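You operate a simulated robot arm through the tools that you are given. There is no shell and no other tool. Be economical: measure what you need, move in short steps, check, and stop when the job is done.

You are at the controls of a simulated two-armed robot. One attempt, no reset.

## Task
Roll the dusty oranges into the rinse basket, dip them under water, lift it out and drain the rinse sink.
Fine: push the yellow gate down again; no dust is left; drain last and leave the drain open; the tap stays off; other oranges stay put.

It is judged by the outcome, as a careful person would: the job done as asked, and still so three seconds after it is handed in. It fails if anything else is knocked over, pushed out of place, dropped, spilled or broken.

## Robot
Two 7-joint arms with two-finger parallel grippers on one trunk that stands fixed in place. Base frame: the origin is at the foot of the trunk, x ahead of it, y to its left, z up. Readings come in cm, rad, newtons and seconds.
The left shoulder is at [5, 17.7, 112.9], the right one opposite. With the tool pointing down near the work surface each hand reaches from about 20 to 70 cm from the base axis, measured 20 degrees to its own side. Payload 3.43 kg a hand.
The tool frame of a hand sits at the grasp point between the pads (the TCP): z along the fingers, y along the line on which they close. The tips reach 3.4 cm beyond it. The gripper opens to 12.8 cm. The fingers are 2.4 cm wide and 1.2 cm thick; the gripper's body (4.8 by 13 cm) begins 9.6 cm behind the TCP.
Orientation is that of the tool frame in the base frame, as [roll, pitch, yaw] about the fixed x, y, z axes, in that order (R = Rz(yaw) Ry(pitch) Rx(roll)). With the fingers straight down and closing along the base's y, the tool's x points along the base's -x, its y along +y and its z along -z.

## Interface
- The arms move only by the tool arm_command. It takes "left_commands", "right_commands" or both (then of equal length, played together; a hand with none holds still); each is a list that holds one entry, the list of rows, each a list of 7 numbers: the shift along the tool's x, y, z in units of 20 mm (1.0 is 20 mm), then the turn, a rotation vector about the tool's x, y, z in units of 5 degrees (1.0 is 5 degrees), then the closure in counts, from 0 (fully open) to 255 (shut). In form: [[[dx, dy, dz, wx, wy, wz, hand], ...]]. A call has 1 to 20 rows; each row shifts and turns the commanded pose from where the row before left it, along the tool's axes as they then stand. A call with a number of a shift or a turn outside -1 to 1 is refused whole. Each row takes 0.2 s and may step no farther than 5 cm and 0.15 rad from the row before; otherwise, or with a gripper value out of range, the whole call is refused. A pose out of reach is approached as far as the arm can. The call stops where the force on the tool passes 70 N (or 10 N more than at its start, if that is more) or the arm is blocked; 0.2 s more then pass. Each finger travels about 10.8 cm/s and halts on what it meets, pressing with about 29 N; the grip force reading is that of the motor and also rises with nothing between the fingers. The clock runs only during rows and for 0.2 s after the last one: add rows that do not move to give the fingers time. It gives the time, the measured TCP pose, the force on the tool (base axes), the opening and the grip force at its end, in the units of the frame above (readings bear some noise), with the torque about the TCP (base axes, N m) and any sound that the robot's microphone picked up.
- Cameras (640 x 400 px; columns grow to the right, rows downward): "scene" is now at [16.24, 5.49, 133.84]; the picture's right is [0.59, -0.81, 0.00], its down [-0.14, -0.10, -0.98] and it looks along [0.80, 0.58, -0.18] (base axes); focal length 214 px, centre (320, 200). "left" rides on the left gripper at [7.6, 1.1, -16] in its tool frame; the picture's right is [-0.15, 0.99, 0.00], its down [-0.88, -0.13, -0.46] and it looks along [-0.45, -0.07, 0.89] (tool axes); focal length 234 px, centre (320, 200). "right" rides on the right gripper at [7.6, -1.1, -16] in its tool frame; the picture's right is [0.15, 0.99, 0.00], its down [-0.88, 0.13, -0.46] and it looks along [-0.45, 0.07, 0.89] (tool axes); focal length 234 px, centre (320, 200). There is no depth. A picture from a camera that has moved, and an enlarged one, comes with that camera's place and axes in the base frame and with its lens. The place of the scene camera against the robot may be out by one fixed shift of up to 1.8 cm in any direction.
- snapshot(camera): a new picture of that camera. No time passes.
- raise_lower(by): slides the trunk up (or, below 0, down) by that many cm; the arms and the scene camera ride with it, the base frame stays. It gives what a move gives, with no picture.
- head_to(pan, tilt): turns the head with the scene camera to pan (to the left, within 1.396 rad either way) and tilt (down, from -0.506 to 1.204), counted from straight ahead of the robot. It gives what a move gives.
- enlarge(camera, box): a new picture of the part [left, top, right, bottom] of that camera's present view, enlarged. No time passes.
- finish_job(): hands the job in; it is judged then, once.

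Work in short steps. Places have to be worked out from the pictures, the camera data and where the tool is seen: move nearer, look again, correct. Check each grasp and each placing, and mend what went wrong. You have 120 turns and 78 pictures in all, those below and enlarged ones among them. Open the grippers and draw the arms clear of the work before you hand the job in, unless the task says otherwise; then end with one line.

The tools are called after ">>>" by a JSON object that holds its "op" and its "data". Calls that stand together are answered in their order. arm_command: Moves the arms, as the interface text tells. Its arguments: {"type":"object","properties":{"left_commands":{"type":"array","items":{"type":"array","items":{"type":"array","items":{"type":"number"}}}},"right_commands":{"type":"array","items":{"type":"array","items":{"type":"array","items":{"type":"number"}}}}},"required":[]} The other tools are called the same way: raise_lower (by) slides the trunk up or down; head_to (pan, tilt) turns the head that bears the scene camera; snapshot (camera) takes a picture; enlarge (camera, box) takes an enlarged picture of a part of a camera's view; finish_job () hands the job in.

At the start:

```text
clock: 0.0
left_position: [19.6, 23.32, 129.54]
left_ee_rot: [3.141, -0.001, -3.141]
left_ft_force: [0.3, -0.3, -0.4]
left_torque: [-0.02, -0.03, 0.01]
left_opening: 12.82
left_grasp_force: 0.1
right_position: [30.21, 4.29, 129.51]
right_ee_rot: [3.139, -0.001, 3.141]
right_ft_force: [0.3, -0.9, -0.2]
right_torque: [0.01, -0.01, -0.02]
right_opening: 12.83
right_grasp_force: 0.0
trunk travel left (down, up): [-30.1, 10.1]
head pan, tilt: [0.627, 0.178]
```

scene: 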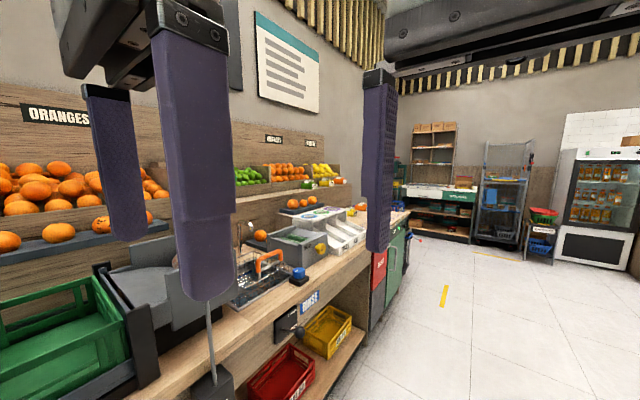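
right: 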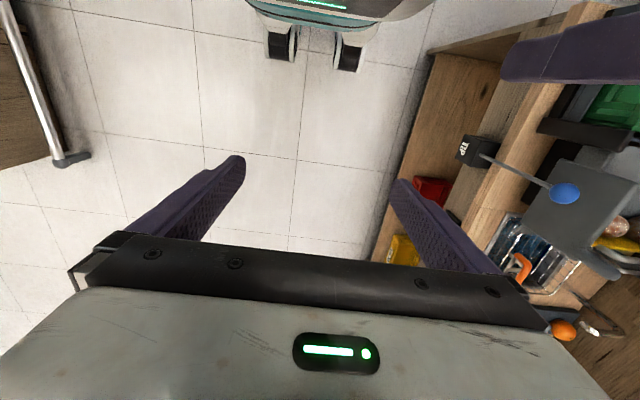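
left: 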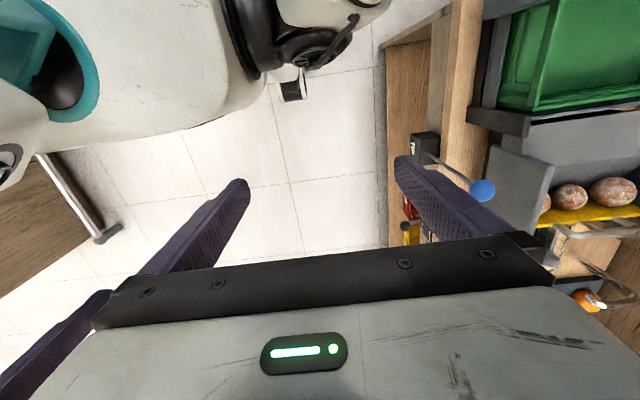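

The arms block the view; the work is to the robot's left. I turn the head further left and down to look.

>>> {"op": "head_to", "data": {"pan": 1.3, "tilt": 0.75}}

>>> {"op": "snapshot", "data": {"camera": "scene"}}

>>> {"op": "enlarge", "data": {"camera": "left", "box": [380, 0, 640, 320]}}

>>> {"op": "enlarge", "data": {"camera": "right", "box": [360, 0, 640, 360]}}

```text
clock: 1.1
left_position: [19.57, 23.46, 129.49]
left_ee_rot: [-3.14, 0.0, 3.141]
left_ft_force: [0.4, 0.5, -0.3]
left_torque: [-0.02, -0.04, -0.01]
left_opening: 12.81
left_grasp_force: 0.1
right_position: [30.24, 4.11, 129.51]
right_ee_rot: [3.14, 0.002, 3.14]
right_ft_force: [0.0, 0.4, 0.0]
right_torque: [0.02, 0.03, -0.03]
right_opening: 12.78
right_grasp_force: 0.0
trunk travel left (down, up): [-30.1, 10.1]
head pan, tilt: [1.3, 0.75]
```

```text
74 pictures are left
camera scene: at [10.93, 8.02, 128.66], right [0.96, -0.27, 0.0], down [-0.18, -0.66, -0.73], along [0.2, 0.71, -0.68], focal length 214 px, centre (320, 200)
```

scene: 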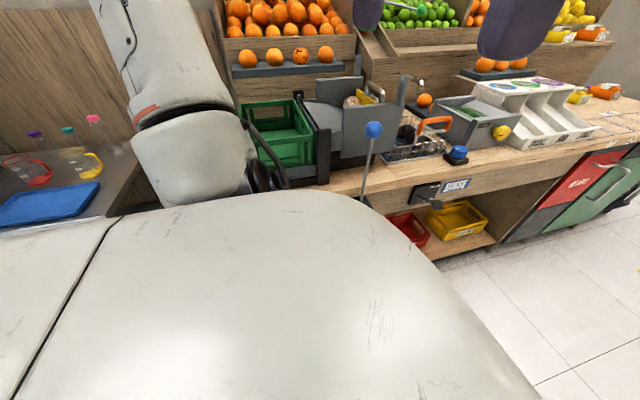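

```text
1.25 times, centred on (510, 160) of left
camera zoom: at [12.07, 24.5, 145.51], right [0.15, 0.99, 0.0], down [0.88, -0.13, 0.46], along [0.45, -0.07, -0.89], focal length 293 px, centre (82, 250)
```

zoom: 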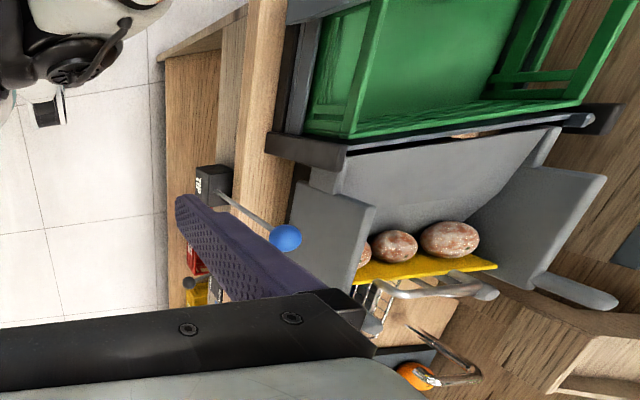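

```text
1.11 times, centred on (500, 180) of right
camera zoom: at [22.61, 3.07, 145.48], right [-0.15, 0.99, 0.0], down [0.88, 0.13, 0.46], along [0.45, 0.07, -0.89], focal length 260 px, centre (120, 222)
```

zoom: 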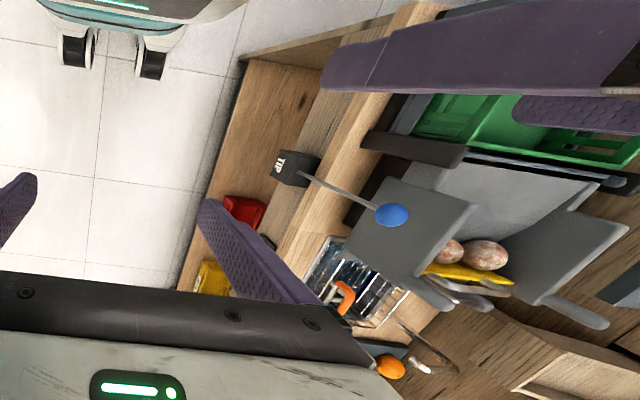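

I need a closer view of the central area. Enlarging the scene camera on the chute and sink.

>>> {"op": "enlarge", "data": {"camera": "scene", "box": [300, 60, 520, 240]}}

```text
2.22 times, centred on (410, 150) of scene
camera zoom: at [10.93, 8.02, 128.66], right [0.96, -0.27, 0.0], down [-0.18, -0.66, -0.73], along [0.2, 0.71, -0.68], focal length 477 px, centre (120, 311)
```

zoom: 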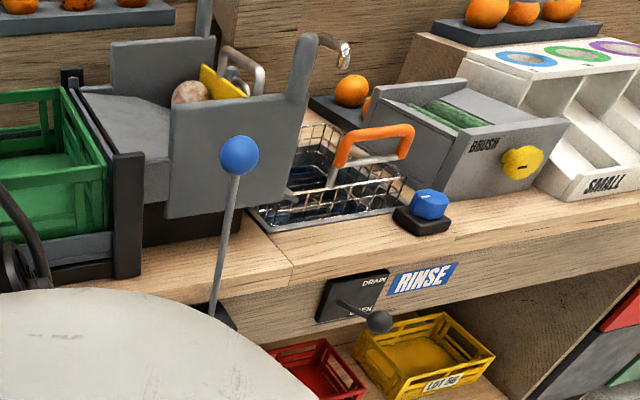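

The layout is clear: a TIP lever, a chute with oranges held by a yellow gate, a basket with an orange handle in the sink, and a drain lever on the front. I move the left hand over for a top view of the area.

>>> {"op": "arm_command", "data": {"left_commands": [[[-0.5, 1, -0.3, 0, 0, 0, 0], [-0.5, 1, -0.3, 0, 0, 0, 0], [-0.5, 1, -0.3, 0, 0, 0, 0], [-0.5, 1, -0.3, 0, 0, 0, 0], [-0.5, 1, -0.3, 0, 0, 0, 0], [-0.5, 1, -0.3, 0, 0, 0, 0], [-0.5, 1, -0.3, 0, 0, 0, 0], [-0.5, 1, -0.3, 0, 0, 0, 0], [-0.5, 1, -0.3, 0, 0, 0, 0], [-0.5, 1, -0.3, 0, 0, 0, 0]]]}}

>>> {"op": "snapshot", "data": {"camera": "left"}}

>>> {"op": "snapshot", "data": {"camera": "scene"}}

```text
clock: 3.2
left_position: [30.68, 40.56, 128.4]
left_ee_rot: [-3.141, 0.001, -3.139]
left_ft_force: [0.1, 0.2, 0.4]
left_torque: [0.0, 0.01, -0.04]
left_opening: 12.81
left_grasp_force: 0.2
left hand out of reach, approached as far as the arm can: row 1, 2, 3, 4, 5, 6, 7, 8, 9, 10
right_position: [30.35, 4.23, 129.51]
right_ee_rot: [3.141, 0.0, -3.142]
right_ft_force: [-0.6, -0.6, 0.7]
right_torque: [-0.01, 0.02, 0.01]
right_opening: 12.79
right_grasp_force: 0.0
trunk travel left (down, up): [-30.1, 10.1]
head pan, tilt: [1.3, 0.75]
```

```text
70 pictures are left
camera left: at [23.18, 41.79, 144.33], right [0.14, 0.99, 0.0], down [0.88, -0.13, 0.46], along [0.45, -0.07, -0.89], focal length 234 px, centre (320, 200)
```

left: 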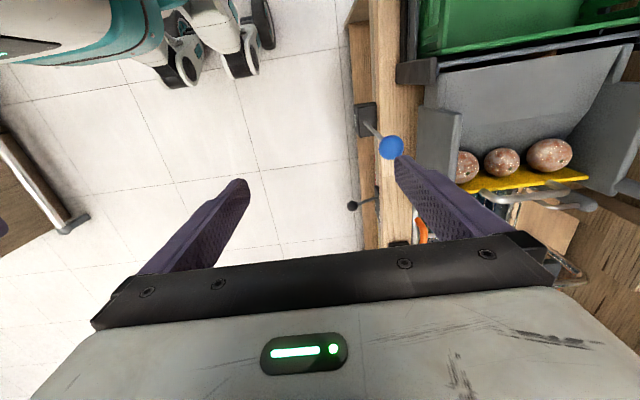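

```text
69 pictures are left
camera scene: at [10.94, 8.04, 128.65], right [0.96, -0.27, 0.0], down [-0.18, -0.66, -0.73], along [0.2, 0.7, -0.68], focal length 214 px, centre (320, 200)
```

scene: 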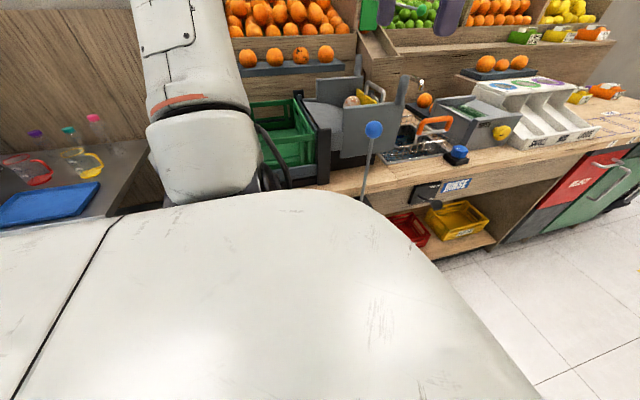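

Three dusty oranges lie behind the yellow gate. I enlarge that area to understand the gate's handle and crate.

>>> {"op": "enlarge", "data": {"camera": "left", "box": [380, 0, 640, 260]}}

>>> {"op": "enlarge", "data": {"camera": "scene", "box": [290, 60, 410, 180]}}

>>> {"op": "enlarge", "data": {"camera": "scene", "box": [380, 60, 500, 220]}}

```text
1.54 times, centred on (510, 130) of left
camera zoom: at [23.18, 41.79, 144.33], right [0.14, 0.99, 0.0], down [0.88, -0.13, 0.46], along [0.45, -0.07, -0.89], focal length 360 px, centre (28, 308)
```

zoom: 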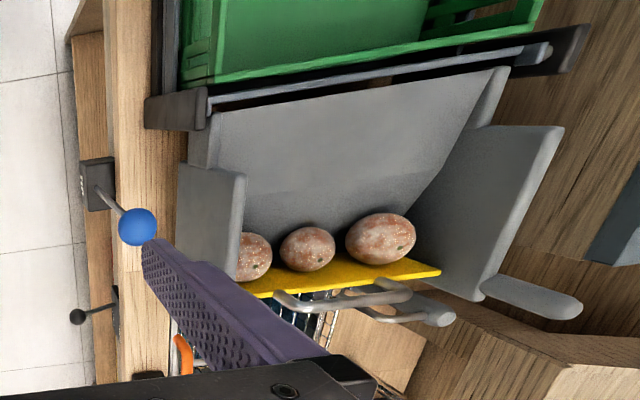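

```text
3.33 times, centred on (350, 120) of scene
camera zoom: at [10.94, 8.04, 128.65], right [0.96, -0.27, 0.0], down [-0.18, -0.66, -0.73], along [0.2, 0.7, -0.68], focal length 715 px, centre (220, 467)
```

zoom: 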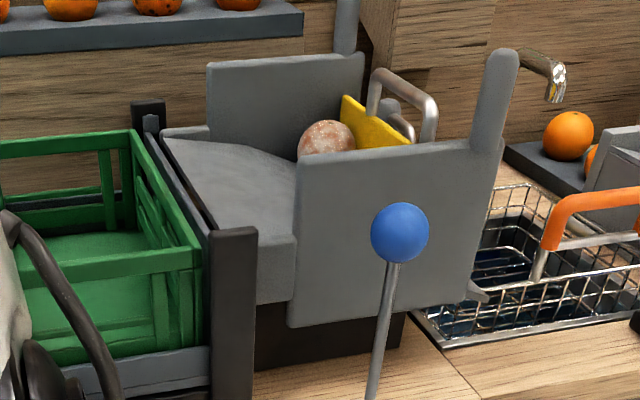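

```text
2.50 times, centred on (440, 140) of scene
camera zoom: at [10.94, 8.04, 128.65], right [0.96, -0.27, 0.0], down [-0.18, -0.66, -0.73], along [0.2, 0.7, -0.68], focal length 536 px, centre (20, 350)
```

zoom: 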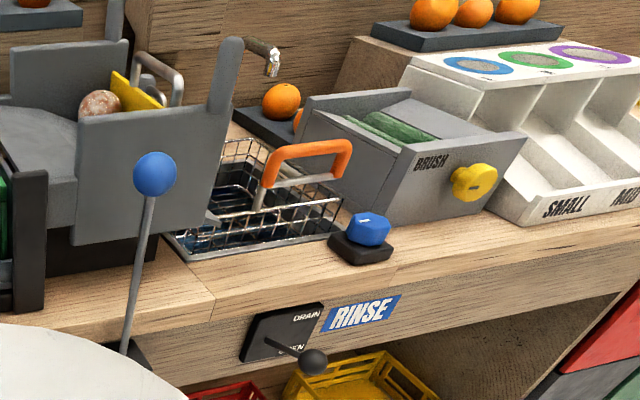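

The left camera gives consistent places; now I raise the trunk for reach and yaw the left hand so that its camera looks toward the bench.

>>> {"op": "raise_lower", "data": {"by": 10}}

>>> {"op": "arm_command", "data": {"left_commands": [[[0, 0, 0, 0, 0, -1, 0], [0, 0, 0, 0, 0, -1, 0], [0, 0, 0, 0, 0, -1, 0], [0, 0, 0, 0, 0, -1, 0], [0, 0, 0, 0, 0, -1, 0], [0, 0, 0, 0, 0, -1, 0], [0, 0, 0, 0, 0, -1, 0], [0, 0, 0, 0, 0, -1, 0], [0, 0, 0, 0, 0, -1, 0], [0, 0, 0, 0, 0, -1, 0], [0, 0, 0, 0, 0, -1, 0], [0, 0, 0, 0, 0, -1, 0], [0, 0, 0, 0, 0, -1, 0], [0, 0, 0, 0, 0, -1, 0], [0, 0, 0, 0, 0, -1, 0], [0, 0, 0, 0, 0, -1, 0], [0, 0, 0, 0, 0, -1, 0], [0, 0, 0, 0, 0, -1, 0]]]}}

>>> {"op": "snapshot", "data": {"camera": "left"}}

```text
clock: 4.6
left_position: [30.67, 40.69, 138.28]
left_ee_rot: [-3.141, 0.003, -3.14]
left_ft_force: [0.0, -0.6, -0.1]
left_torque: [-0.04, 0.0, -0.01]
left_opening: 12.8
left_grasp_force: 0.1
right_position: [30.15, 4.19, 139.49]
right_ee_rot: [3.141, 0.001, 3.141]
right_ft_force: [0.1, 1.0, 0.0]
right_torque: [-0.04, 0.01, 0.0]
right_opening: 12.85
right_grasp_force: 0.0
trunk travel left (down, up): [-40.1, 0.1]
head pan, tilt: [1.3, 0.75]
```

```text
clock: 8.4
left_position: [30.64, 40.59, 138.23]
left_ee_rot: [3.141, 0.001, -1.568]
left_ft_force: [0.3, 0.0, -0.6]
left_torque: [-0.02, -0.05, 0.03]
left_opening: 12.81
left_grasp_force: 0.0
right_position: [30.25, 4.13, 139.57]
right_ee_rot: [3.138, 0.0, 3.141]
right_ft_force: [-0.3, 0.5, -0.2]
right_torque: [0.02, 0.03, -0.01]
right_opening: 12.82
right_grasp_force: 0.0
trunk travel left (down, up): [-40.1, 0.1]
head pan, tilt: [1.3, 0.75]
```

```text
65 pictures are left
camera left: at [29.63, 33.05, 154.33], right [-0.99, 0.14, 0.0], down [0.13, 0.88, 0.46], along [0.07, 0.45, -0.89], focal length 234 px, centre (320, 200)
```

left: 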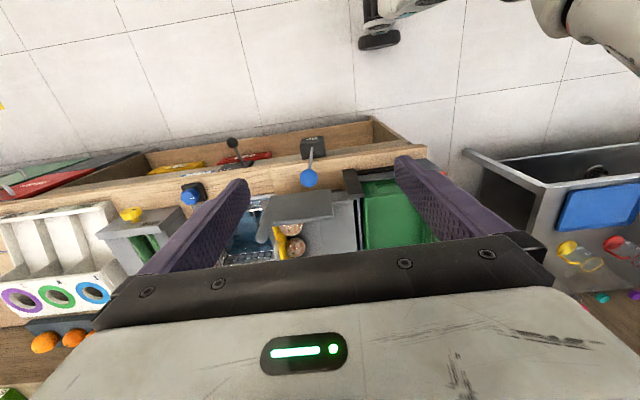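

I tilt the fingers toward the bench by 30° and shift 12 cm along +x for an unobstructed look at the gate, sink and basket.

>>> {"op": "arm_command", "data": {"left_commands": [[[0, -1, 0, 0, 0, 0, 0], [0, -1, 0, 0, 0, 0, 0], [0, -1, 0, 0, 0, 0, 0], [0, -1, 0, 0, 0, 0, 0], [0, -1, 0, 0, 0, 0, 0], [0, -1, 0, 0, -1, 0, 0], [0, 0, 0, 0, -1, 0, 0], [0, 0, 0, 0, -1, 0, 0], [0, 0, 0, 0, -1, 0, 0], [0, 0, 0, 0, -1, 0, 0], [0, 0, 0, 0, -1, 0, 0]]]}}

>>> {"op": "snapshot", "data": {"camera": "left"}}

```text
clock: 10.8
left_position: [41.96, 41.23, 136.61]
left_ee_rot: [-3.134, 0.524, -1.566]
left_ft_force: [-0.4, -0.1, 0.0]
left_torque: [-0.02, -0.03, 0.02]
left_opening: 12.8
left_grasp_force: 0.1
left hand out of reach, approached as far as the arm can: row 6, 8, 10, 11
right_position: [30.28, 4.14, 139.44]
right_ee_rot: [3.139, 0.001, 3.141]
right_ft_force: [0.2, 0.8, 0.1]
right_torque: [-0.02, 0.01, 0.01]
right_opening: 12.78
right_grasp_force: 0.0
trunk travel left (down, up): [-40.1, 0.1]
head pan, tilt: [1.3, 0.75]
```

```text
64 pictures are left
camera left: at [40.86, 26.72, 146.65], right [-0.99, 0.13, 0.07], down [0.12, 0.53, 0.84], along [0.07, 0.84, -0.54], focal length 234 px, centre (320, 200)
```

left: 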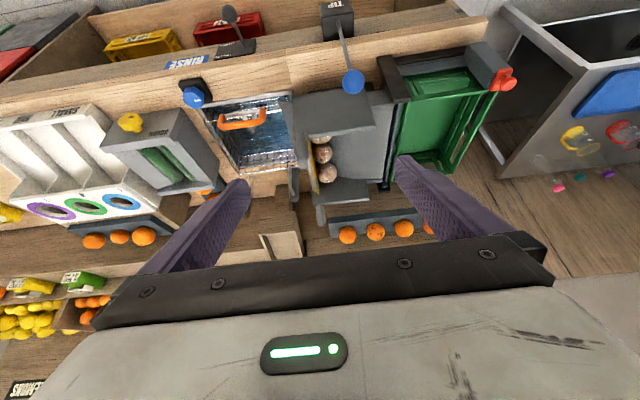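

Good view (upside down). Enlarging on the gate/basket.

>>> {"op": "enlarge", "data": {"camera": "left", "box": [180, 50, 420, 240]}}

```text
2.11 times, centred on (300, 145) of left
camera zoom: at [40.86, 26.72, 146.65], right [-0.99, 0.13, 0.07], down [0.12, 0.53, 0.84], along [0.07, 0.84, -0.54], focal length 493 px, centre (362, 316)
```

zoom: 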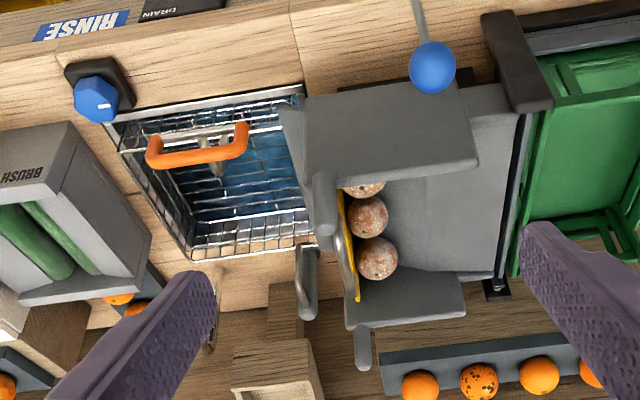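

I enlarge tightly on the gate handle to resolve its shape.

>>> {"op": "enlarge", "data": {"camera": "left", "box": [275, 110, 355, 220]}}

>>> {"op": "enlarge", "data": {"camera": "scene", "box": [340, 70, 430, 130]}}

```text
3.64 times, centred on (315, 165) of left
camera zoom: at [40.86, 26.72, 146.65], right [-0.99, 0.13, 0.07], down [0.12, 0.53, 0.84], along [0.07, 0.84, -0.54], focal length 852 px, centre (338, 327)
```

zoom: 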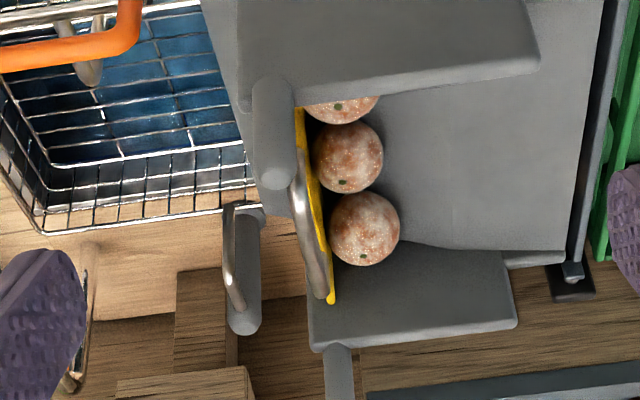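

```text
6.67 times, centred on (385, 100) of scene
camera zoom: at [10.92, 8.01, 138.66], right [0.96, -0.27, 0.0], down [-0.18, -0.66, -0.73], along [0.2, 0.7, -0.68], focal length 1430 px, centre (-113, 867)
```

zoom: 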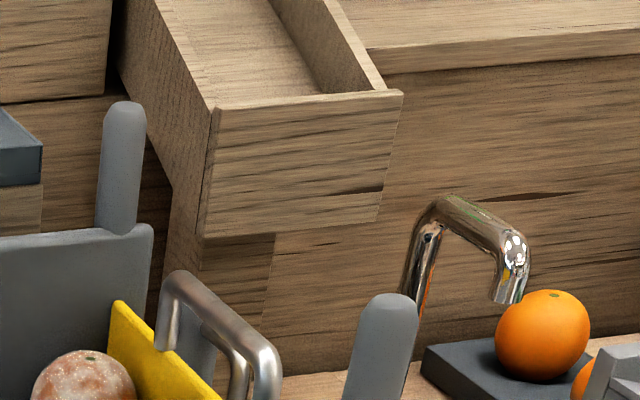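

The gate handle is a standing U bar along y near x≈47, y≈71–83, z≈108, with a guide post at y≈62 rising to z≈114. I approach from above, tilted 45°, and look again.

>>> {"op": "arm_command", "data": {"left_commands": [[[0, 0, 0, 0, -1, 0, 0], [0, 0, 0, 0, -1, 0, 0], [0, 0, 0, 0, -1, 0, 0], [-0.2, -0.25, 0.9, 0, 0, 0, 0], [-0.2, -0.25, 0.9, 0, 0, 0, 0], [-0.2, -0.25, 0.9, 0, 0, 0, 0], [-0.2, -0.25, 0.9, 0, 0, 0, 0], [-0.2, -0.25, 0.9, 0, 0, 0, 0], [-0.2, -0.25, 0.9, 0, 0, 0, 0], [-0.2, -0.25, 0.9, 0, 0, 0, 0], [-0.2, -0.25, 0.9, 0, 0, 0, 0], [-0.2, -0.25, 0.9, 0, 0, 0, 0], [-0.2, -0.25, 0.9, 0, 0, 0, 0]]]}}

>>> {"op": "snapshot", "data": {"camera": "left"}}

```text
clock: 13.6
left_position: [46.21, 58.19, 125.16]
left_ee_rot: [-3.14, 0.786, -1.568]
left_ft_force: [-0.8, 0.8, 0.0]
left_torque: [0.01, 0.01, 0.01]
left_opening: 12.82
left_grasp_force: 0.1
left hand out of reach, approached as far as the arm can: row 1, 2, 3
right_position: [30.24, 4.2, 139.52]
right_ee_rot: [3.141, -0.001, 3.141]
right_ft_force: [0.5, 0.3, 0.1]
right_torque: [-0.02, 0.01, 0.01]
right_opening: 12.8
right_grasp_force: 0.1
trunk travel left (down, up): [-40.1, 0.1]
head pan, tilt: [1.3, 0.75]
```

```text
60 pictures are left
camera left: at [45.25, 41.51, 131.18], right [-0.99, 0.1, 0.1], down [0.13, 0.3, 0.94], along [0.07, 0.95, -0.31], focal length 234 px, centre (320, 200)
```

left: 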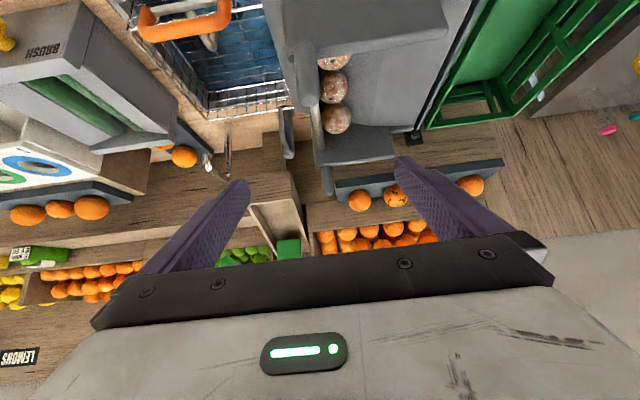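

Enlarging around the gate.

>>> {"op": "enlarge", "data": {"camera": "left", "box": [250, 20, 380, 200]}}

```text
2.22 times, centred on (315, 110) of left
camera zoom: at [45.25, 41.51, 131.18], right [-0.99, 0.1, 0.1], down [0.13, 0.3, 0.94], along [0.07, 0.95, -0.31], focal length 520 px, centre (331, 400)
```

zoom: 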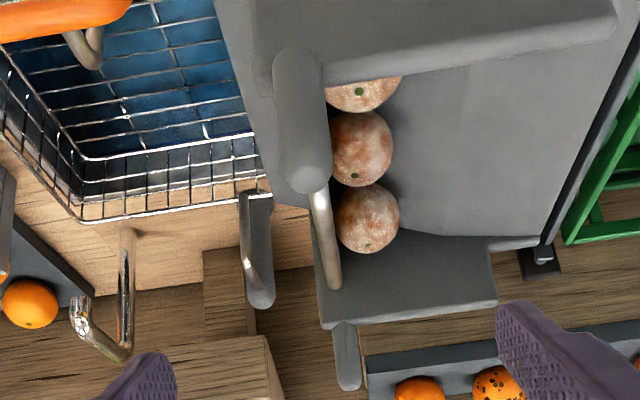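

I check the scene view to calibrate its shift against the hand's known position and see the gap to the handle.

>>> {"op": "head_to", "data": {"pan": 1.0, "tilt": 0.55}}

>>> {"op": "snapshot", "data": {"camera": "scene"}}

```text
clock: 14.4
left_position: [46.38, 58.14, 125.23]
left_ee_rot: [-3.14, 0.786, -1.568]
left_ft_force: [0.1, -0.6, 0.9]
left_torque: [0.03, 0.0, 0.01]
left_opening: 12.82
left_grasp_force: 0.1
right_position: [30.24, 4.2, 139.47]
right_ee_rot: [3.14, -0.001, -3.141]
right_ft_force: [0.2, -0.2, -0.3]
right_torque: [-0.03, 0.01, 0.0]
right_opening: 12.8
right_grasp_force: 0.2
trunk travel left (down, up): [-40.1, 0.1]
head pan, tilt: [1.0, 0.55]
```

```text
58 pictures are left
camera scene: at [13.56, 7.6, 140.39], right [0.84, -0.54, 0.0], down [-0.28, -0.44, -0.85], along [0.46, 0.72, -0.52], focal length 214 px, centre (320, 200)
```

scene: 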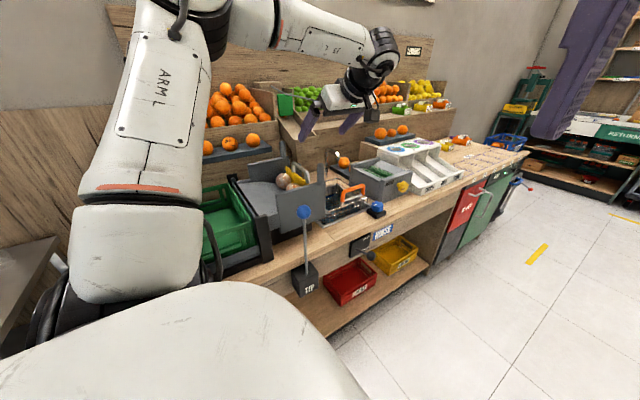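

>>> {"op": "enlarge", "data": {"camera": "scene", "box": [265, 60, 415, 230]}}

```text
2.35 times, centred on (340, 145) of scene
camera zoom: at [13.56, 7.6, 140.39], right [0.84, -0.54, 0.0], down [-0.28, -0.44, -0.85], along [0.46, 0.72, -0.52], focal length 505 px, centre (273, 329)
```

zoom: 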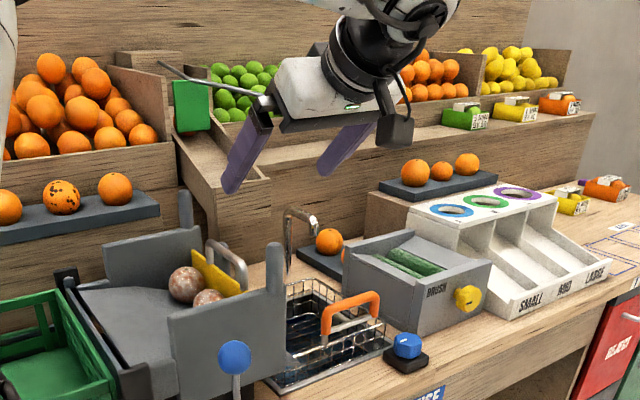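

Scene camera shift calibrated (~[-1.7, 0.5, -0.9]); handle bar ≈ x 46.8, y 71–82.6, z≈106.5. I part-close the fingers and advance most of the way, then look.

>>> {"op": "arm_command", "data": {"left_commands": [[[0, 0, 0, 0, 1, 0, 165], [0, 0, 0, 0, 1, 0, 165], [0, -0.02, 0.85, 0, 0, 0, 165], [-0.15, -0.02, 0.85, 0, 0, 0, 165], [-0.15, -0.02, 0.85, 0, 0, 0, 165], [-0.15, -0.02, 0.85, 0, 0, 0, 165], [-0.15, -0.02, 0.85, 0, 0, 0, 165], [-0.15, -0.02, 0.85, 0, 0, 0, 165], [-0.15, -0.02, 0.85, 0, 0, 0, 165], [-0.15, -0.02, 0.85, 0, 0, 0, 165]]]}}

>>> {"op": "snapshot", "data": {"camera": "left"}}

>>> {"op": "enlarge", "data": {"camera": "scene", "box": [265, 80, 385, 230]}}

```text
clock: 16.6
left_position: [46.59, 67.7, 115.29]
left_ee_rot: [-3.14, 0.611, -1.567]
left_ft_force: [-0.2, 0.4, 1.0]
left_torque: [-0.02, -0.03, 0.02]
left_opening: 4.53
left_grasp_force: 0.0
right_position: [30.31, 4.2, 139.49]
right_ee_rot: [3.14, 0.001, 3.141]
right_ft_force: [0.2, 0.1, 0.0]
right_torque: [0.0, -0.04, -0.03]
right_opening: 12.82
right_grasp_force: 0.1
trunk travel left (down, up): [-40.1, 0.1]
head pan, tilt: [1.0, 0.55]
```

```text
56 pictures are left
camera left: at [45.6, 52.3, 124.13], right [-0.99, 0.12, 0.08], down [0.13, 0.46, 0.88], along [0.07, 0.88, -0.47], focal length 234 px, centre (320, 200)
```

left: 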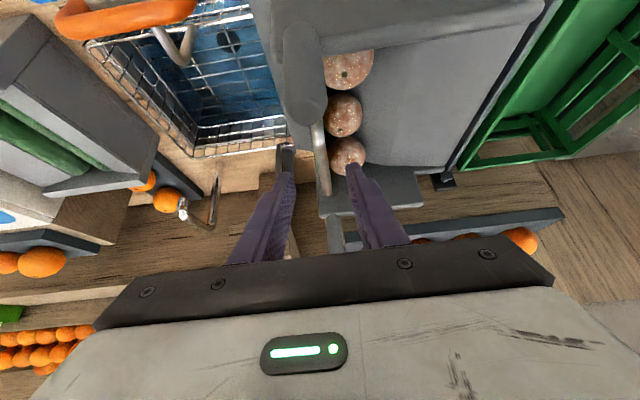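

```text
2.67 times, centred on (325, 155) of scene
camera zoom: at [13.57, 7.63, 140.39], right [0.84, -0.54, 0.0], down [-0.28, -0.44, -0.85], along [0.46, 0.72, -0.52], focal length 572 px, centre (307, 320)
```

zoom: 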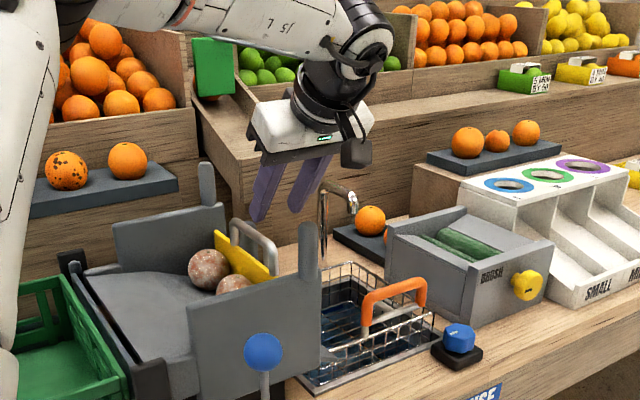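

Fingers straddle the bar line well. I advance the final ~10 cm down onto the handle.

>>> {"op": "arm_command", "data": {"left_commands": [[[-0.057, -0.012, 0.605, 0, 0, 0, 165], [-0.057, -0.012, 0.605, 0, 0, 0, 165], [-0.057, -0.012, 0.605, 0, 0, 0, 165], [-0.057, -0.012, 0.605, 0, 0, 0, 165], [-0.057, -0.012, 0.605, 0, 0, 0, 165], [-0.057, -0.012, 0.605, 0, 0, 0, 165], [-0.057, -0.012, 0.605, 0, 0, 0, 165], [-0.057, -0.012, 0.605, 0, 0, 0, 165]]]}}

>>> {"op": "enlarge", "data": {"camera": "left", "box": [240, 80, 420, 260]}}

>>> {"op": "enlarge", "data": {"camera": "scene", "box": [285, 110, 375, 220]}}

```text
clock: 18.4
left_position: [46.79, 73.85, 107.93]
left_ee_rot: [-3.14, 0.612, -1.569]
left_ft_force: [0.3, 0.0, 0.0]
left_torque: [0.01, -0.02, 0.02]
left_opening: 4.53
left_grasp_force: 0.0
right_position: [30.32, 4.13, 139.6]
right_ee_rot: [3.139, 0.0, -3.14]
right_ft_force: [0.2, 0.8, -0.7]
right_torque: [0.0, 0.01, 0.01]
right_opening: 12.83
right_grasp_force: 0.1
trunk travel left (down, up): [-40.1, 0.1]
head pan, tilt: [1.0, 0.55]
```

```text
2.22 times, centred on (330, 170) of left
camera zoom: at [45.74, 58.46, 116.66], right [-0.99, 0.12, 0.08], down [0.13, 0.46, 0.88], along [0.07, 0.88, -0.47], focal length 520 px, centre (298, 267)
```

zoom: 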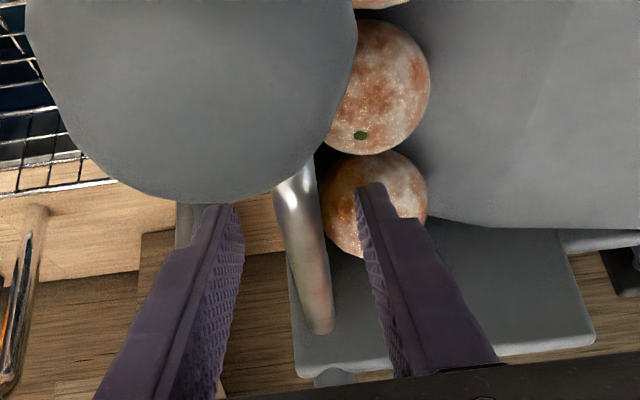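

```text
3.64 times, centred on (330, 165) of scene
camera zoom: at [13.57, 7.61, 140.39], right [0.84, -0.54, 0.0], down [-0.28, -0.44, -0.85], along [0.46, 0.72, -0.52], focal length 780 px, centre (284, 327)
```

zoom: 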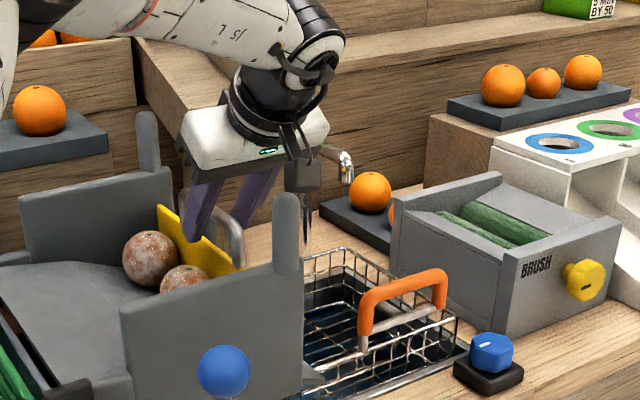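

The bar is between the fingers. I close on it.

>>> {"op": "arm_command", "data": {"left_commands": [[[0, 0, 0, 0, 0, 0, 200], [0, 0, 0, 0, 0, 0, 255], [0, 0, 0, 0, 0, 0, 255], [0, 0, 0, 0, 0, 0, 255]]]}}

>>> {"op": "enlarge", "data": {"camera": "left", "box": [240, 80, 420, 260]}}

```text
clock: 19.4
left_position: [46.54, 73.84, 107.84]
left_ee_rot: [3.14, 0.612, -1.566]
left_ft_force: [-13.2, -2.0, -2.3]
left_torque: [0.32, 0.12, -0.27]
left_opening: 1.31
left_grasp_force: 44.7
right_position: [30.09, 4.26, 139.67]
right_ee_rot: [3.141, 0.003, 3.141]
right_ft_force: [-0.5, -1.3, 0.0]
right_torque: [0.02, 0.03, 0.01]
right_opening: 12.81
right_grasp_force: 0.0
trunk travel left (down, up): [-40.1, 0.1]
head pan, tilt: [1.0, 0.55]
```

```text
2.22 times, centred on (330, 170) of left
camera zoom: at [45.51, 58.46, 116.69], right [-0.99, 0.12, 0.08], down [0.13, 0.46, 0.88], along [0.06, 0.88, -0.47], focal length 520 px, centre (298, 267)
```

zoom: 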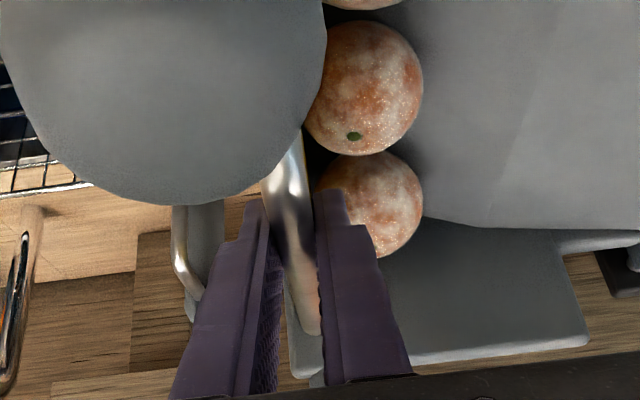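

Gripped at 1.3 cm. I relax the sideways load and lift 3 cm vertically, watching the force.

>>> {"op": "arm_command", "data": {"left_commands": [[[0, 0.15, 0, 0, 0, 0, 255], [-0.287, 0, -0.41, 0, 0, 0, 255], [-0.287, 0, -0.41, 0, 0, 0, 255], [-0.287, 0, -0.41, 0, 0, 0, 255]]]}}

>>> {"op": "enlarge", "data": {"camera": "scene", "box": [285, 110, 375, 220]}}

```text
clock: 20.4
left_position: [46.39, 73.85, 110.99]
left_ee_rot: [-3.14, 0.609, -1.565]
left_ft_force: [-4.2, -0.2, -5.2]
left_torque: [-0.19, 0.03, -0.07]
left_opening: 1.33
left_grasp_force: 45.2
right_position: [30.17, 4.21, 139.53]
right_ee_rot: [3.14, 0.001, -3.141]
right_ft_force: [0.3, 0.1, -0.5]
right_torque: [0.01, 0.01, 0.02]
right_opening: 12.81
right_grasp_force: 0.0
trunk travel left (down, up): [-40.1, 0.1]
head pan, tilt: [1.0, 0.55]
```

```text
3.64 times, centred on (330, 165) of scene
camera zoom: at [13.54, 7.66, 140.39], right [0.84, -0.54, 0.0], down [-0.28, -0.44, -0.85], along [0.46, 0.72, -0.52], focal length 780 px, centre (284, 327)
```

zoom: 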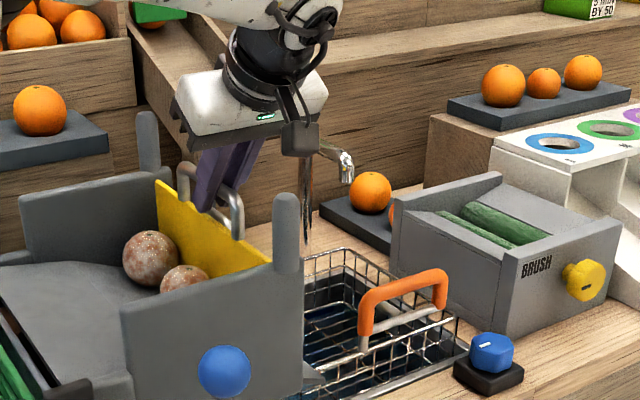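

The gate slides freely straight up. I keep lifting, in total about 10 cm, and watch.

>>> {"op": "arm_command", "data": {"left_commands": [[[-0.287, 0, -0.41, 0, 0, 0, 255], [-0.287, 0, -0.41, 0, 0, 0, 255], [-0.287, 0, -0.41, 0, 0, 0, 255], [-0.287, 0, -0.41, 0, 0, 0, 255], [-0.287, 0, -0.41, 0, 0, 0, 255], [-0.287, 0, -0.41, 0, 0, 0, 255], [0, 0, 0, 0, 0, 0, 255], [0, 0, 0, 0, 0, 0, 255]]]}}

>>> {"op": "enlarge", "data": {"camera": "scene", "box": [270, 100, 390, 230]}}

```text
clock: 22.2
left_position: [46.47, 73.85, 117.09]
left_ee_rot: [-3.139, 0.609, -1.567]
left_ft_force: [-3.4, -0.8, -2.2]
left_torque: [-0.74, 0.07, -0.12]
left_opening: 1.31
left_grasp_force: 45.2
right_position: [30.14, 4.26, 139.59]
right_ee_rot: [3.139, 0.0, -3.141]
right_ft_force: [-0.5, 1.2, 0.2]
right_torque: [-0.02, -0.02, 0.03]
right_opening: 12.8
right_grasp_force: 0.1
trunk travel left (down, up): [-40.1, 0.1]
head pan, tilt: [1.0, 0.55]
```

```text
3.08 times, centred on (330, 165) of scene
camera zoom: at [13.52, 7.62, 140.4], right [0.84, -0.54, 0.0], down [-0.28, -0.44, -0.85], along [0.46, 0.72, -0.52], focal length 660 px, centre (289, 308)
```

zoom: 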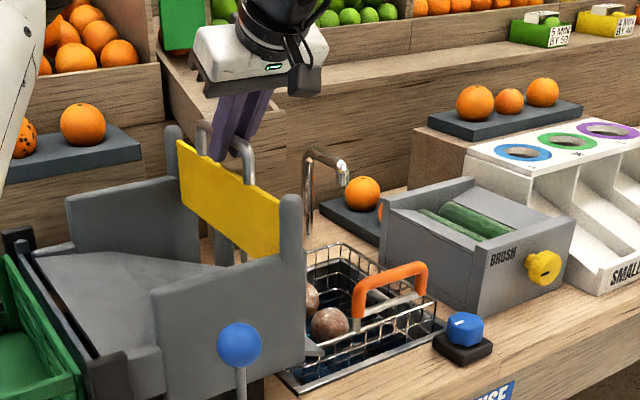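

The oranges rolled out into the basket. I check how many with the left camera.

>>> {"op": "enlarge", "data": {"camera": "left", "box": [120, 0, 460, 220]}}

```text
1.82 times, centred on (290, 110) of left
camera zoom: at [45.45, 58.45, 125.82], right [-0.99, 0.12, 0.08], down [0.13, 0.46, 0.88], along [0.07, 0.88, -0.47], focal length 426 px, centre (374, 364)
```

zoom: 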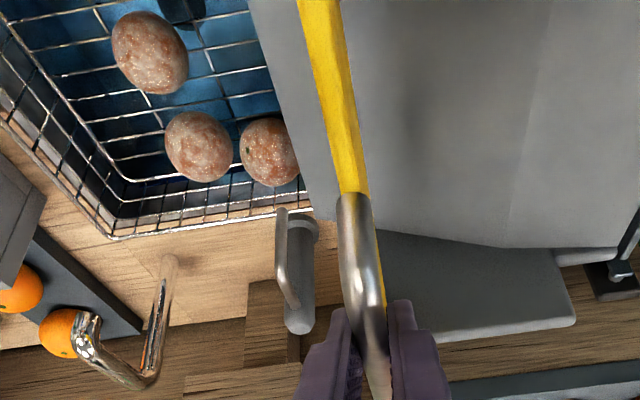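

All three are in the basket. I lower the gate back to its start height.

>>> {"op": "arm_command", "data": {"left_commands": [[[0.287, 0, 0.41, 0, 0, 0, 255], [0.287, 0, 0.41, 0, 0, 0, 255], [0.287, 0, 0.41, 0, 0, 0, 255], [0.287, 0, 0.41, 0, 0, 0, 255], [0.287, 0, 0.41, 0, 0, 0, 255], [0.287, 0, 0.41, 0, 0, 0, 255], [0.287, 0, 0.41, 0, 0, 0, 255], [0.287, 0, 0.41, 0, 0, 0, 255], [0.287, 0, 0.41, 0, 0, 0, 255], [0, 0, 0, 0, 0, 0, 255]]]}}

>>> {"op": "enlarge", "data": {"camera": "scene", "box": [270, 100, 390, 230]}}

```text
clock: 24.4
left_position: [46.53, 73.78, 107.98]
left_ee_rot: [-3.139, 0.612, -1.567]
left_ft_force: [-1.1, 0.8, 0.3]
left_torque: [0.72, 0.01, -0.15]
left_opening: 1.31
left_grasp_force: 44.7
right_position: [30.19, 4.22, 139.48]
right_ee_rot: [3.14, 0.0, 3.141]
right_ft_force: [0.3, 0.2, 0.4]
right_torque: [-0.01, 0.02, -0.01]
right_opening: 12.8
right_grasp_force: 0.1
trunk travel left (down, up): [-40.1, 0.1]
head pan, tilt: [1.0, 0.55]
```

```text
3.08 times, centred on (330, 165) of scene
camera zoom: at [13.53, 7.57, 140.4], right [0.84, -0.54, 0.0], down [-0.28, -0.44, -0.85], along [0.46, 0.72, -0.52], focal length 660 px, centre (289, 308)
```

zoom: 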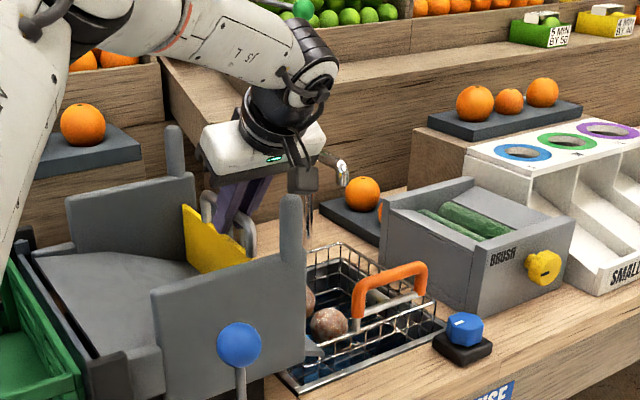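

The gate looks down; I nudge another 5 mm to feel the stop.

>>> {"op": "arm_command", "data": {"left_commands": [[[0.144, 0, 0.205, 0, 0, 0, 255], [0, 0, 0, 0, 0, 0, 255]]]}}

```text
clock: 25.0
left_position: [46.41, 73.7, 107.9]
left_ee_rot: [-3.131, 0.617, -1.563]
left_ft_force: [-2.2, 2.1, 19.3]
left_torque: [-1.19, 0.05, -0.06]
left_opening: 1.33
left_grasp_force: 44.9
right_position: [29.95, 3.99, 139.65]
right_ee_rot: [3.138, 0.002, 3.14]
right_ft_force: [0.5, 0.8, 0.1]
right_torque: [-0.01, 0.01, 0.0]
right_opening: 12.78
right_grasp_force: 0.2
trunk travel left (down, up): [-40.1, 0.1]
head pan, tilt: [1.0, 0.55]
```

Stop confirmed at 19 N. I unload, open, and retreat along the approach path, then view the basket.

>>> {"op": "arm_command", "data": {"left_commands": [[[-0.144, 0, -0.205, 0, 0, 0, 255], [0, -0.1, 0, 0, 0, 0, 200], [0, 0, 0, 0, 0, 0, 165], [0, 0, 0, 0, 0, 0, 165], [0.0, 0.0, -0.7, 0, 0, 0, 165], [0.0, 0.0, -0.7, 0, 0, 0, 165], [0.0, 0.0, -0.7, 0, 0, 0, 165], [0.0, 0.0, -0.9, 0, 0, 0, 165], [0.0, 0.0, -0.9, 0, 0, 0, 165], [0.0, -0.4, -0.9, 0, 0, 0, 165], [0.0, -0.4, -0.9, 0, 0, 0, 165], [0.0, -0.4, -0.9, 0, 0, 0, 165], [0.0, -0.4, -0.9, 0, 0, 0, 165], [0.0, -0.4, -0.9, 0, 0, 0, 165], [0.0, -0.4, -0.9, 0, 0, 0, 165], [0.0, -0.4, -0.9, 0, 0, 0, 165]]]}}

>>> {"op": "snapshot", "data": {"camera": "left"}}

>>> {"op": "enlarge", "data": {"camera": "scene", "box": [270, 100, 430, 260]}}

```text
clock: 28.4
left_position: [52.28, 62.14, 124.64]
left_ee_rot: [-3.138, 0.611, -1.566]
left_ft_force: [-0.6, -0.1, -0.4]
left_torque: [0.0, -0.02, 0.03]
left_opening: 4.49
left_grasp_force: 0.0
right_position: [30.22, 4.22, 139.44]
right_ee_rot: [3.139, 0.0, 3.141]
right_ft_force: [-0.2, -0.2, 0.5]
right_torque: [0.04, -0.01, 0.0]
right_opening: 12.77
right_grasp_force: 0.0
trunk travel left (down, up): [-40.1, 0.1]
head pan, tilt: [1.0, 0.55]
```

```text
47 pictures are left
camera left: at [51.31, 46.78, 133.49], right [-0.99, 0.12, 0.08], down [0.13, 0.46, 0.88], along [0.07, 0.88, -0.47], focal length 234 px, centre (320, 200)
```

left: 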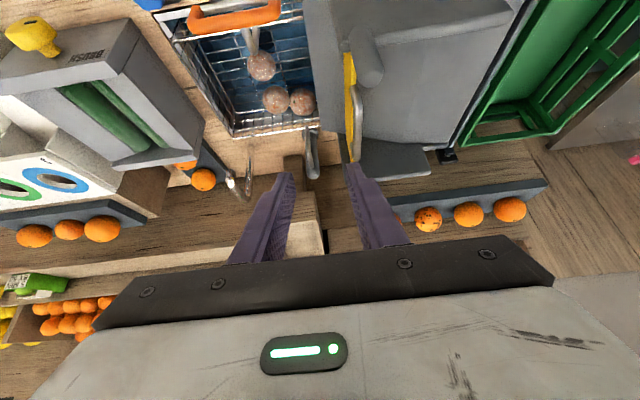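

```text
2.50 times, centred on (350, 180) of scene
camera zoom: at [13.56, 7.57, 140.4], right [0.84, -0.54, 0.0], down [-0.28, -0.44, -0.85], along [0.46, 0.72, -0.52], focal length 536 px, centre (245, 250)
```

zoom: 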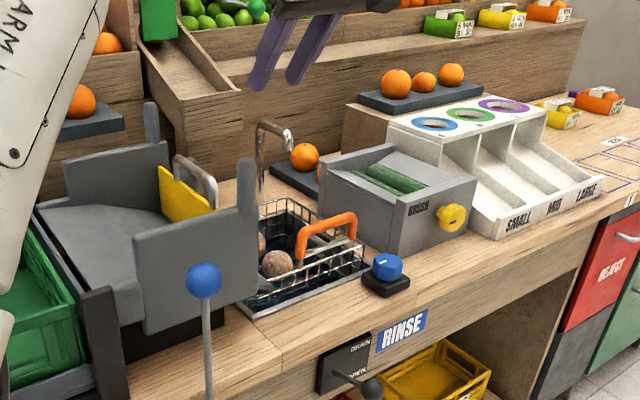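

Gate is back down. I move the left hand to look nearly straight down on the basket and sink.

>>> {"op": "arm_command", "data": {"left_commands": [[[0.87, -0.3, -0.22, 0, 1, 0, 165], [0.87, -0.3, -0.22, 0, 1, 0, 165], [0.87, -0.3, -0.22, 0, 1, 0, 165], [0.87, -0.3, -0.22, 0, 1, 0, 165], [0.87, -0.3, -0.22, 0, 1, 0, 165], [0.87, -0.3, -0.22, 0, 1, 0, 165], [0.87, -0.3, -0.22, 0, 1, 0, 165]]]}}

>>> {"op": "snapshot", "data": {"camera": "left"}}

>>> {"op": "enlarge", "data": {"camera": "left", "box": [200, 60, 420, 240]}}

```text
clock: 30.0
left_position: [55.24, 49.39, 122.79]
left_ee_rot: [3.141, 0.0, -1.568]
left_ft_force: [0.5, -0.5, 0.3]
left_torque: [0.01, 0.0, -0.03]
left_opening: 4.52
left_grasp_force: 0.0
left hand out of reach, approached as far as the arm can: row 6, 7
right_position: [30.33, 4.21, 139.54]
right_ee_rot: [3.14, 0.002, -3.141]
right_ft_force: [-0.3, -0.1, -0.1]
right_torque: [-0.01, 0.02, 0.0]
right_opening: 12.79
right_grasp_force: 0.1
trunk travel left (down, up): [-40.1, 0.1]
head pan, tilt: [1.0, 0.55]
```

```text
45 pictures are left
camera left: at [54.19, 41.83, 138.73], right [-0.99, 0.14, 0.0], down [0.13, 0.88, 0.46], along [0.07, 0.45, -0.89], focal length 234 px, centre (320, 200)
```

left: 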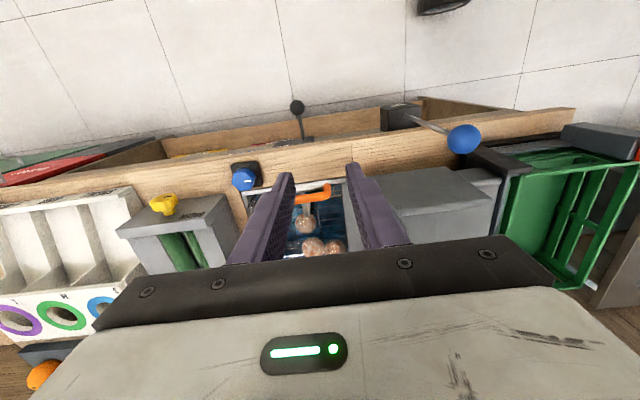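

```text
2.22 times, centred on (310, 150) of left
camera zoom: at [54.19, 41.83, 138.73], right [-0.99, 0.14, 0.0], down [0.13, 0.88, 0.46], along [0.07, 0.45, -0.89], focal length 520 px, centre (342, 311)
```

zoom: 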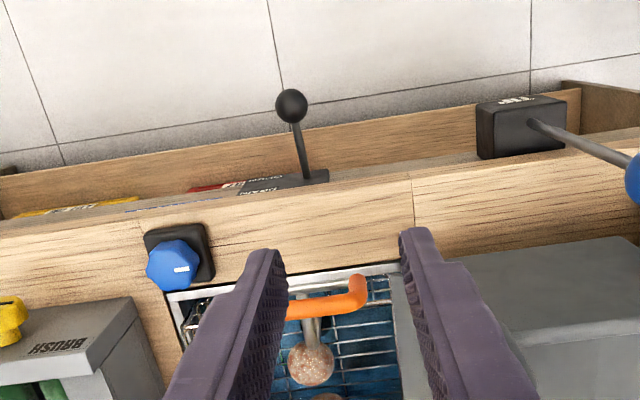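

Fingers occlude; I open them, back away and tilt a little for a better look.

>>> {"op": "arm_command", "data": {"left_commands": [[[1, 0, -0.5, 0, -1, 0, 0], [1, 0, -0.5, 0, -1, 0, 0], [1, 0, -0.5, 0, -1, 0, 0], [1, 0, -0.5, 0, 0, 0, 0], [1, 0, -0.3, 0, 0, 0, 0], [0, 0, 0, 0, 0, 0, 0]]]}}

>>> {"op": "enlarge", "data": {"camera": "left", "box": [200, 70, 420, 250]}}

```text
clock: 31.4
left_position: [55.07, 38.88, 125.8]
left_ee_rot: [-3.138, 0.262, -1.568]
left_ft_force: [0.2, 0.3, 0.6]
left_torque: [0.0, 0.01, 0.01]
left_opening: 12.8
left_grasp_force: 0.1
right_position: [30.29, 4.25, 139.47]
right_ee_rot: [3.14, 0.0, 3.141]
right_ft_force: [0.2, -1.3, -0.5]
right_torque: [0.02, 0.02, -0.01]
right_opening: 12.82
right_grasp_force: 0.0
trunk travel left (down, up): [-40.1, 0.1]
head pan, tilt: [1.0, 0.55]
```

```text
2.22 times, centred on (310, 160) of left
camera zoom: at [53.99, 27.5, 139.21], right [-0.99, 0.14, 0.03], down [0.13, 0.73, 0.67], along [0.07, 0.67, -0.74], focal length 520 px, centre (342, 289)
```

zoom: 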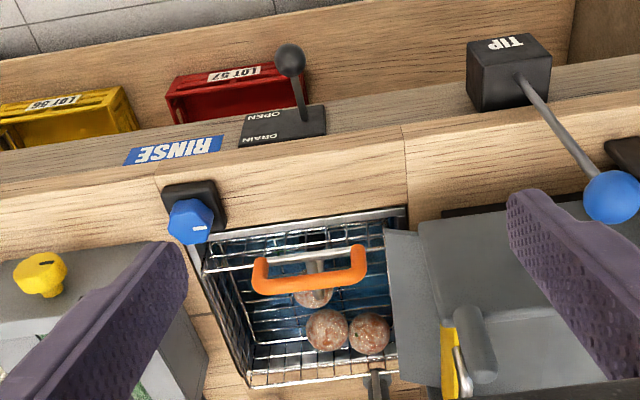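

Handle bar estimated x 56–66, y≈60, z≈100 at the basket's near rim. I zoom on the handle and water for detail.

>>> {"op": "enlarge", "data": {"camera": "left", "box": [255, 150, 365, 235]}}

>>> {"op": "enlarge", "data": {"camera": "scene", "box": [340, 155, 400, 225]}}

```text
4.71 times, centred on (310, 192) of left
camera zoom: at [53.99, 27.5, 139.21], right [-0.99, 0.14, 0.03], down [0.13, 0.73, 0.67], along [0.07, 0.67, -0.74], focal length 1102 px, centre (367, 235)
```

zoom: 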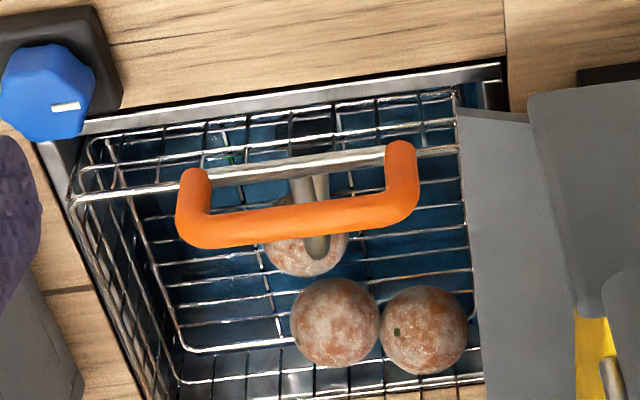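

```text
5.71 times, centred on (370, 190) of scene
camera zoom: at [13.58, 7.63, 140.39], right [0.84, -0.54, 0.0], down [-0.28, -0.44, -0.85], along [0.46, 0.72, -0.52], focal length 1226 px, centre (34, 257)
```

zoom: 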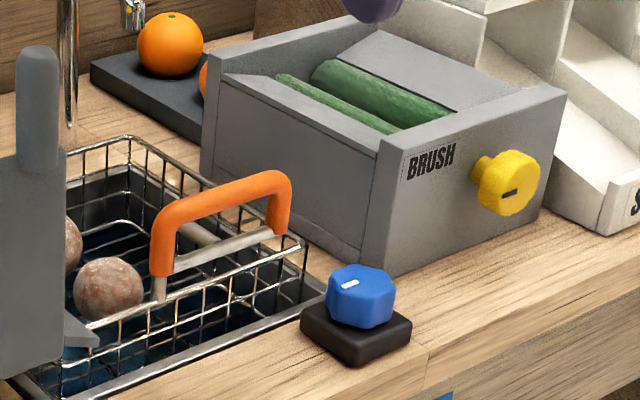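

The basket seems held with its floor at z≈83, near counter level (88), above the water. I need a low frontal view to see what supports it.

>>> {"op": "arm_command", "data": {"left_commands": [[[0, 0, 0, 0, -1, 0, 0], [0, 0, 0, 0, -1, 0, 0], [0, 0, 0, 0, -1, 0, 0], [0, 0, 0, 0, -1, 0, 0], [0, 0, 0, 0, -1, 0, 0], [0, 0, 0, 0, -1, 0, 0], [0.9, -0.33, 0.8, 0, 0, 0, 0], [0.9, -0.33, 0.8, 0, 0, 0, 0], [0.9, -0.33, 0.8, 0, 0, 0, 0], [0.9, -0.33, 0.8, 0, 0, 0, 0], [0.9, -0.33, 0.8, 0, 0, 0, 0], [0.9, -0.33, 0.8, 0, 0, 0, 0]]]}}

>>> {"op": "snapshot", "data": {"camera": "left"}}

```text
clock: 34.0
left_position: [55.23, 41.1, 109.88]
left_ee_rot: [-3.135, 0.785, -1.567]
left_ft_force: [-0.4, 0.0, -1.1]
left_torque: [-0.02, 0.01, -0.01]
left_opening: 12.81
left_grasp_force: 0.1
left hand out of reach, approached as far as the arm can: row 1, 2, 3, 4, 5, 6, 11, 12
right_position: [30.26, 4.14, 139.39]
right_ee_rot: [3.14, 0.001, 3.14]
right_ft_force: [0.3, 0.9, -0.2]
right_torque: [-0.01, 0.02, 0.0]
right_opening: 12.79
right_grasp_force: 0.0
trunk travel left (down, up): [-40.1, 0.1]
head pan, tilt: [1.0, 0.55]
```

```text
40 pictures are left
camera left: at [54.16, 24.45, 115.82], right [-0.99, 0.1, 0.1], down [0.13, 0.3, 0.94], along [0.07, 0.95, -0.31], focal length 234 px, centre (320, 200)
```

left: 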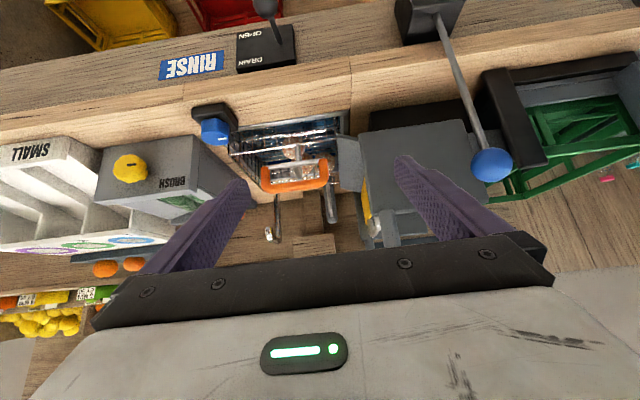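

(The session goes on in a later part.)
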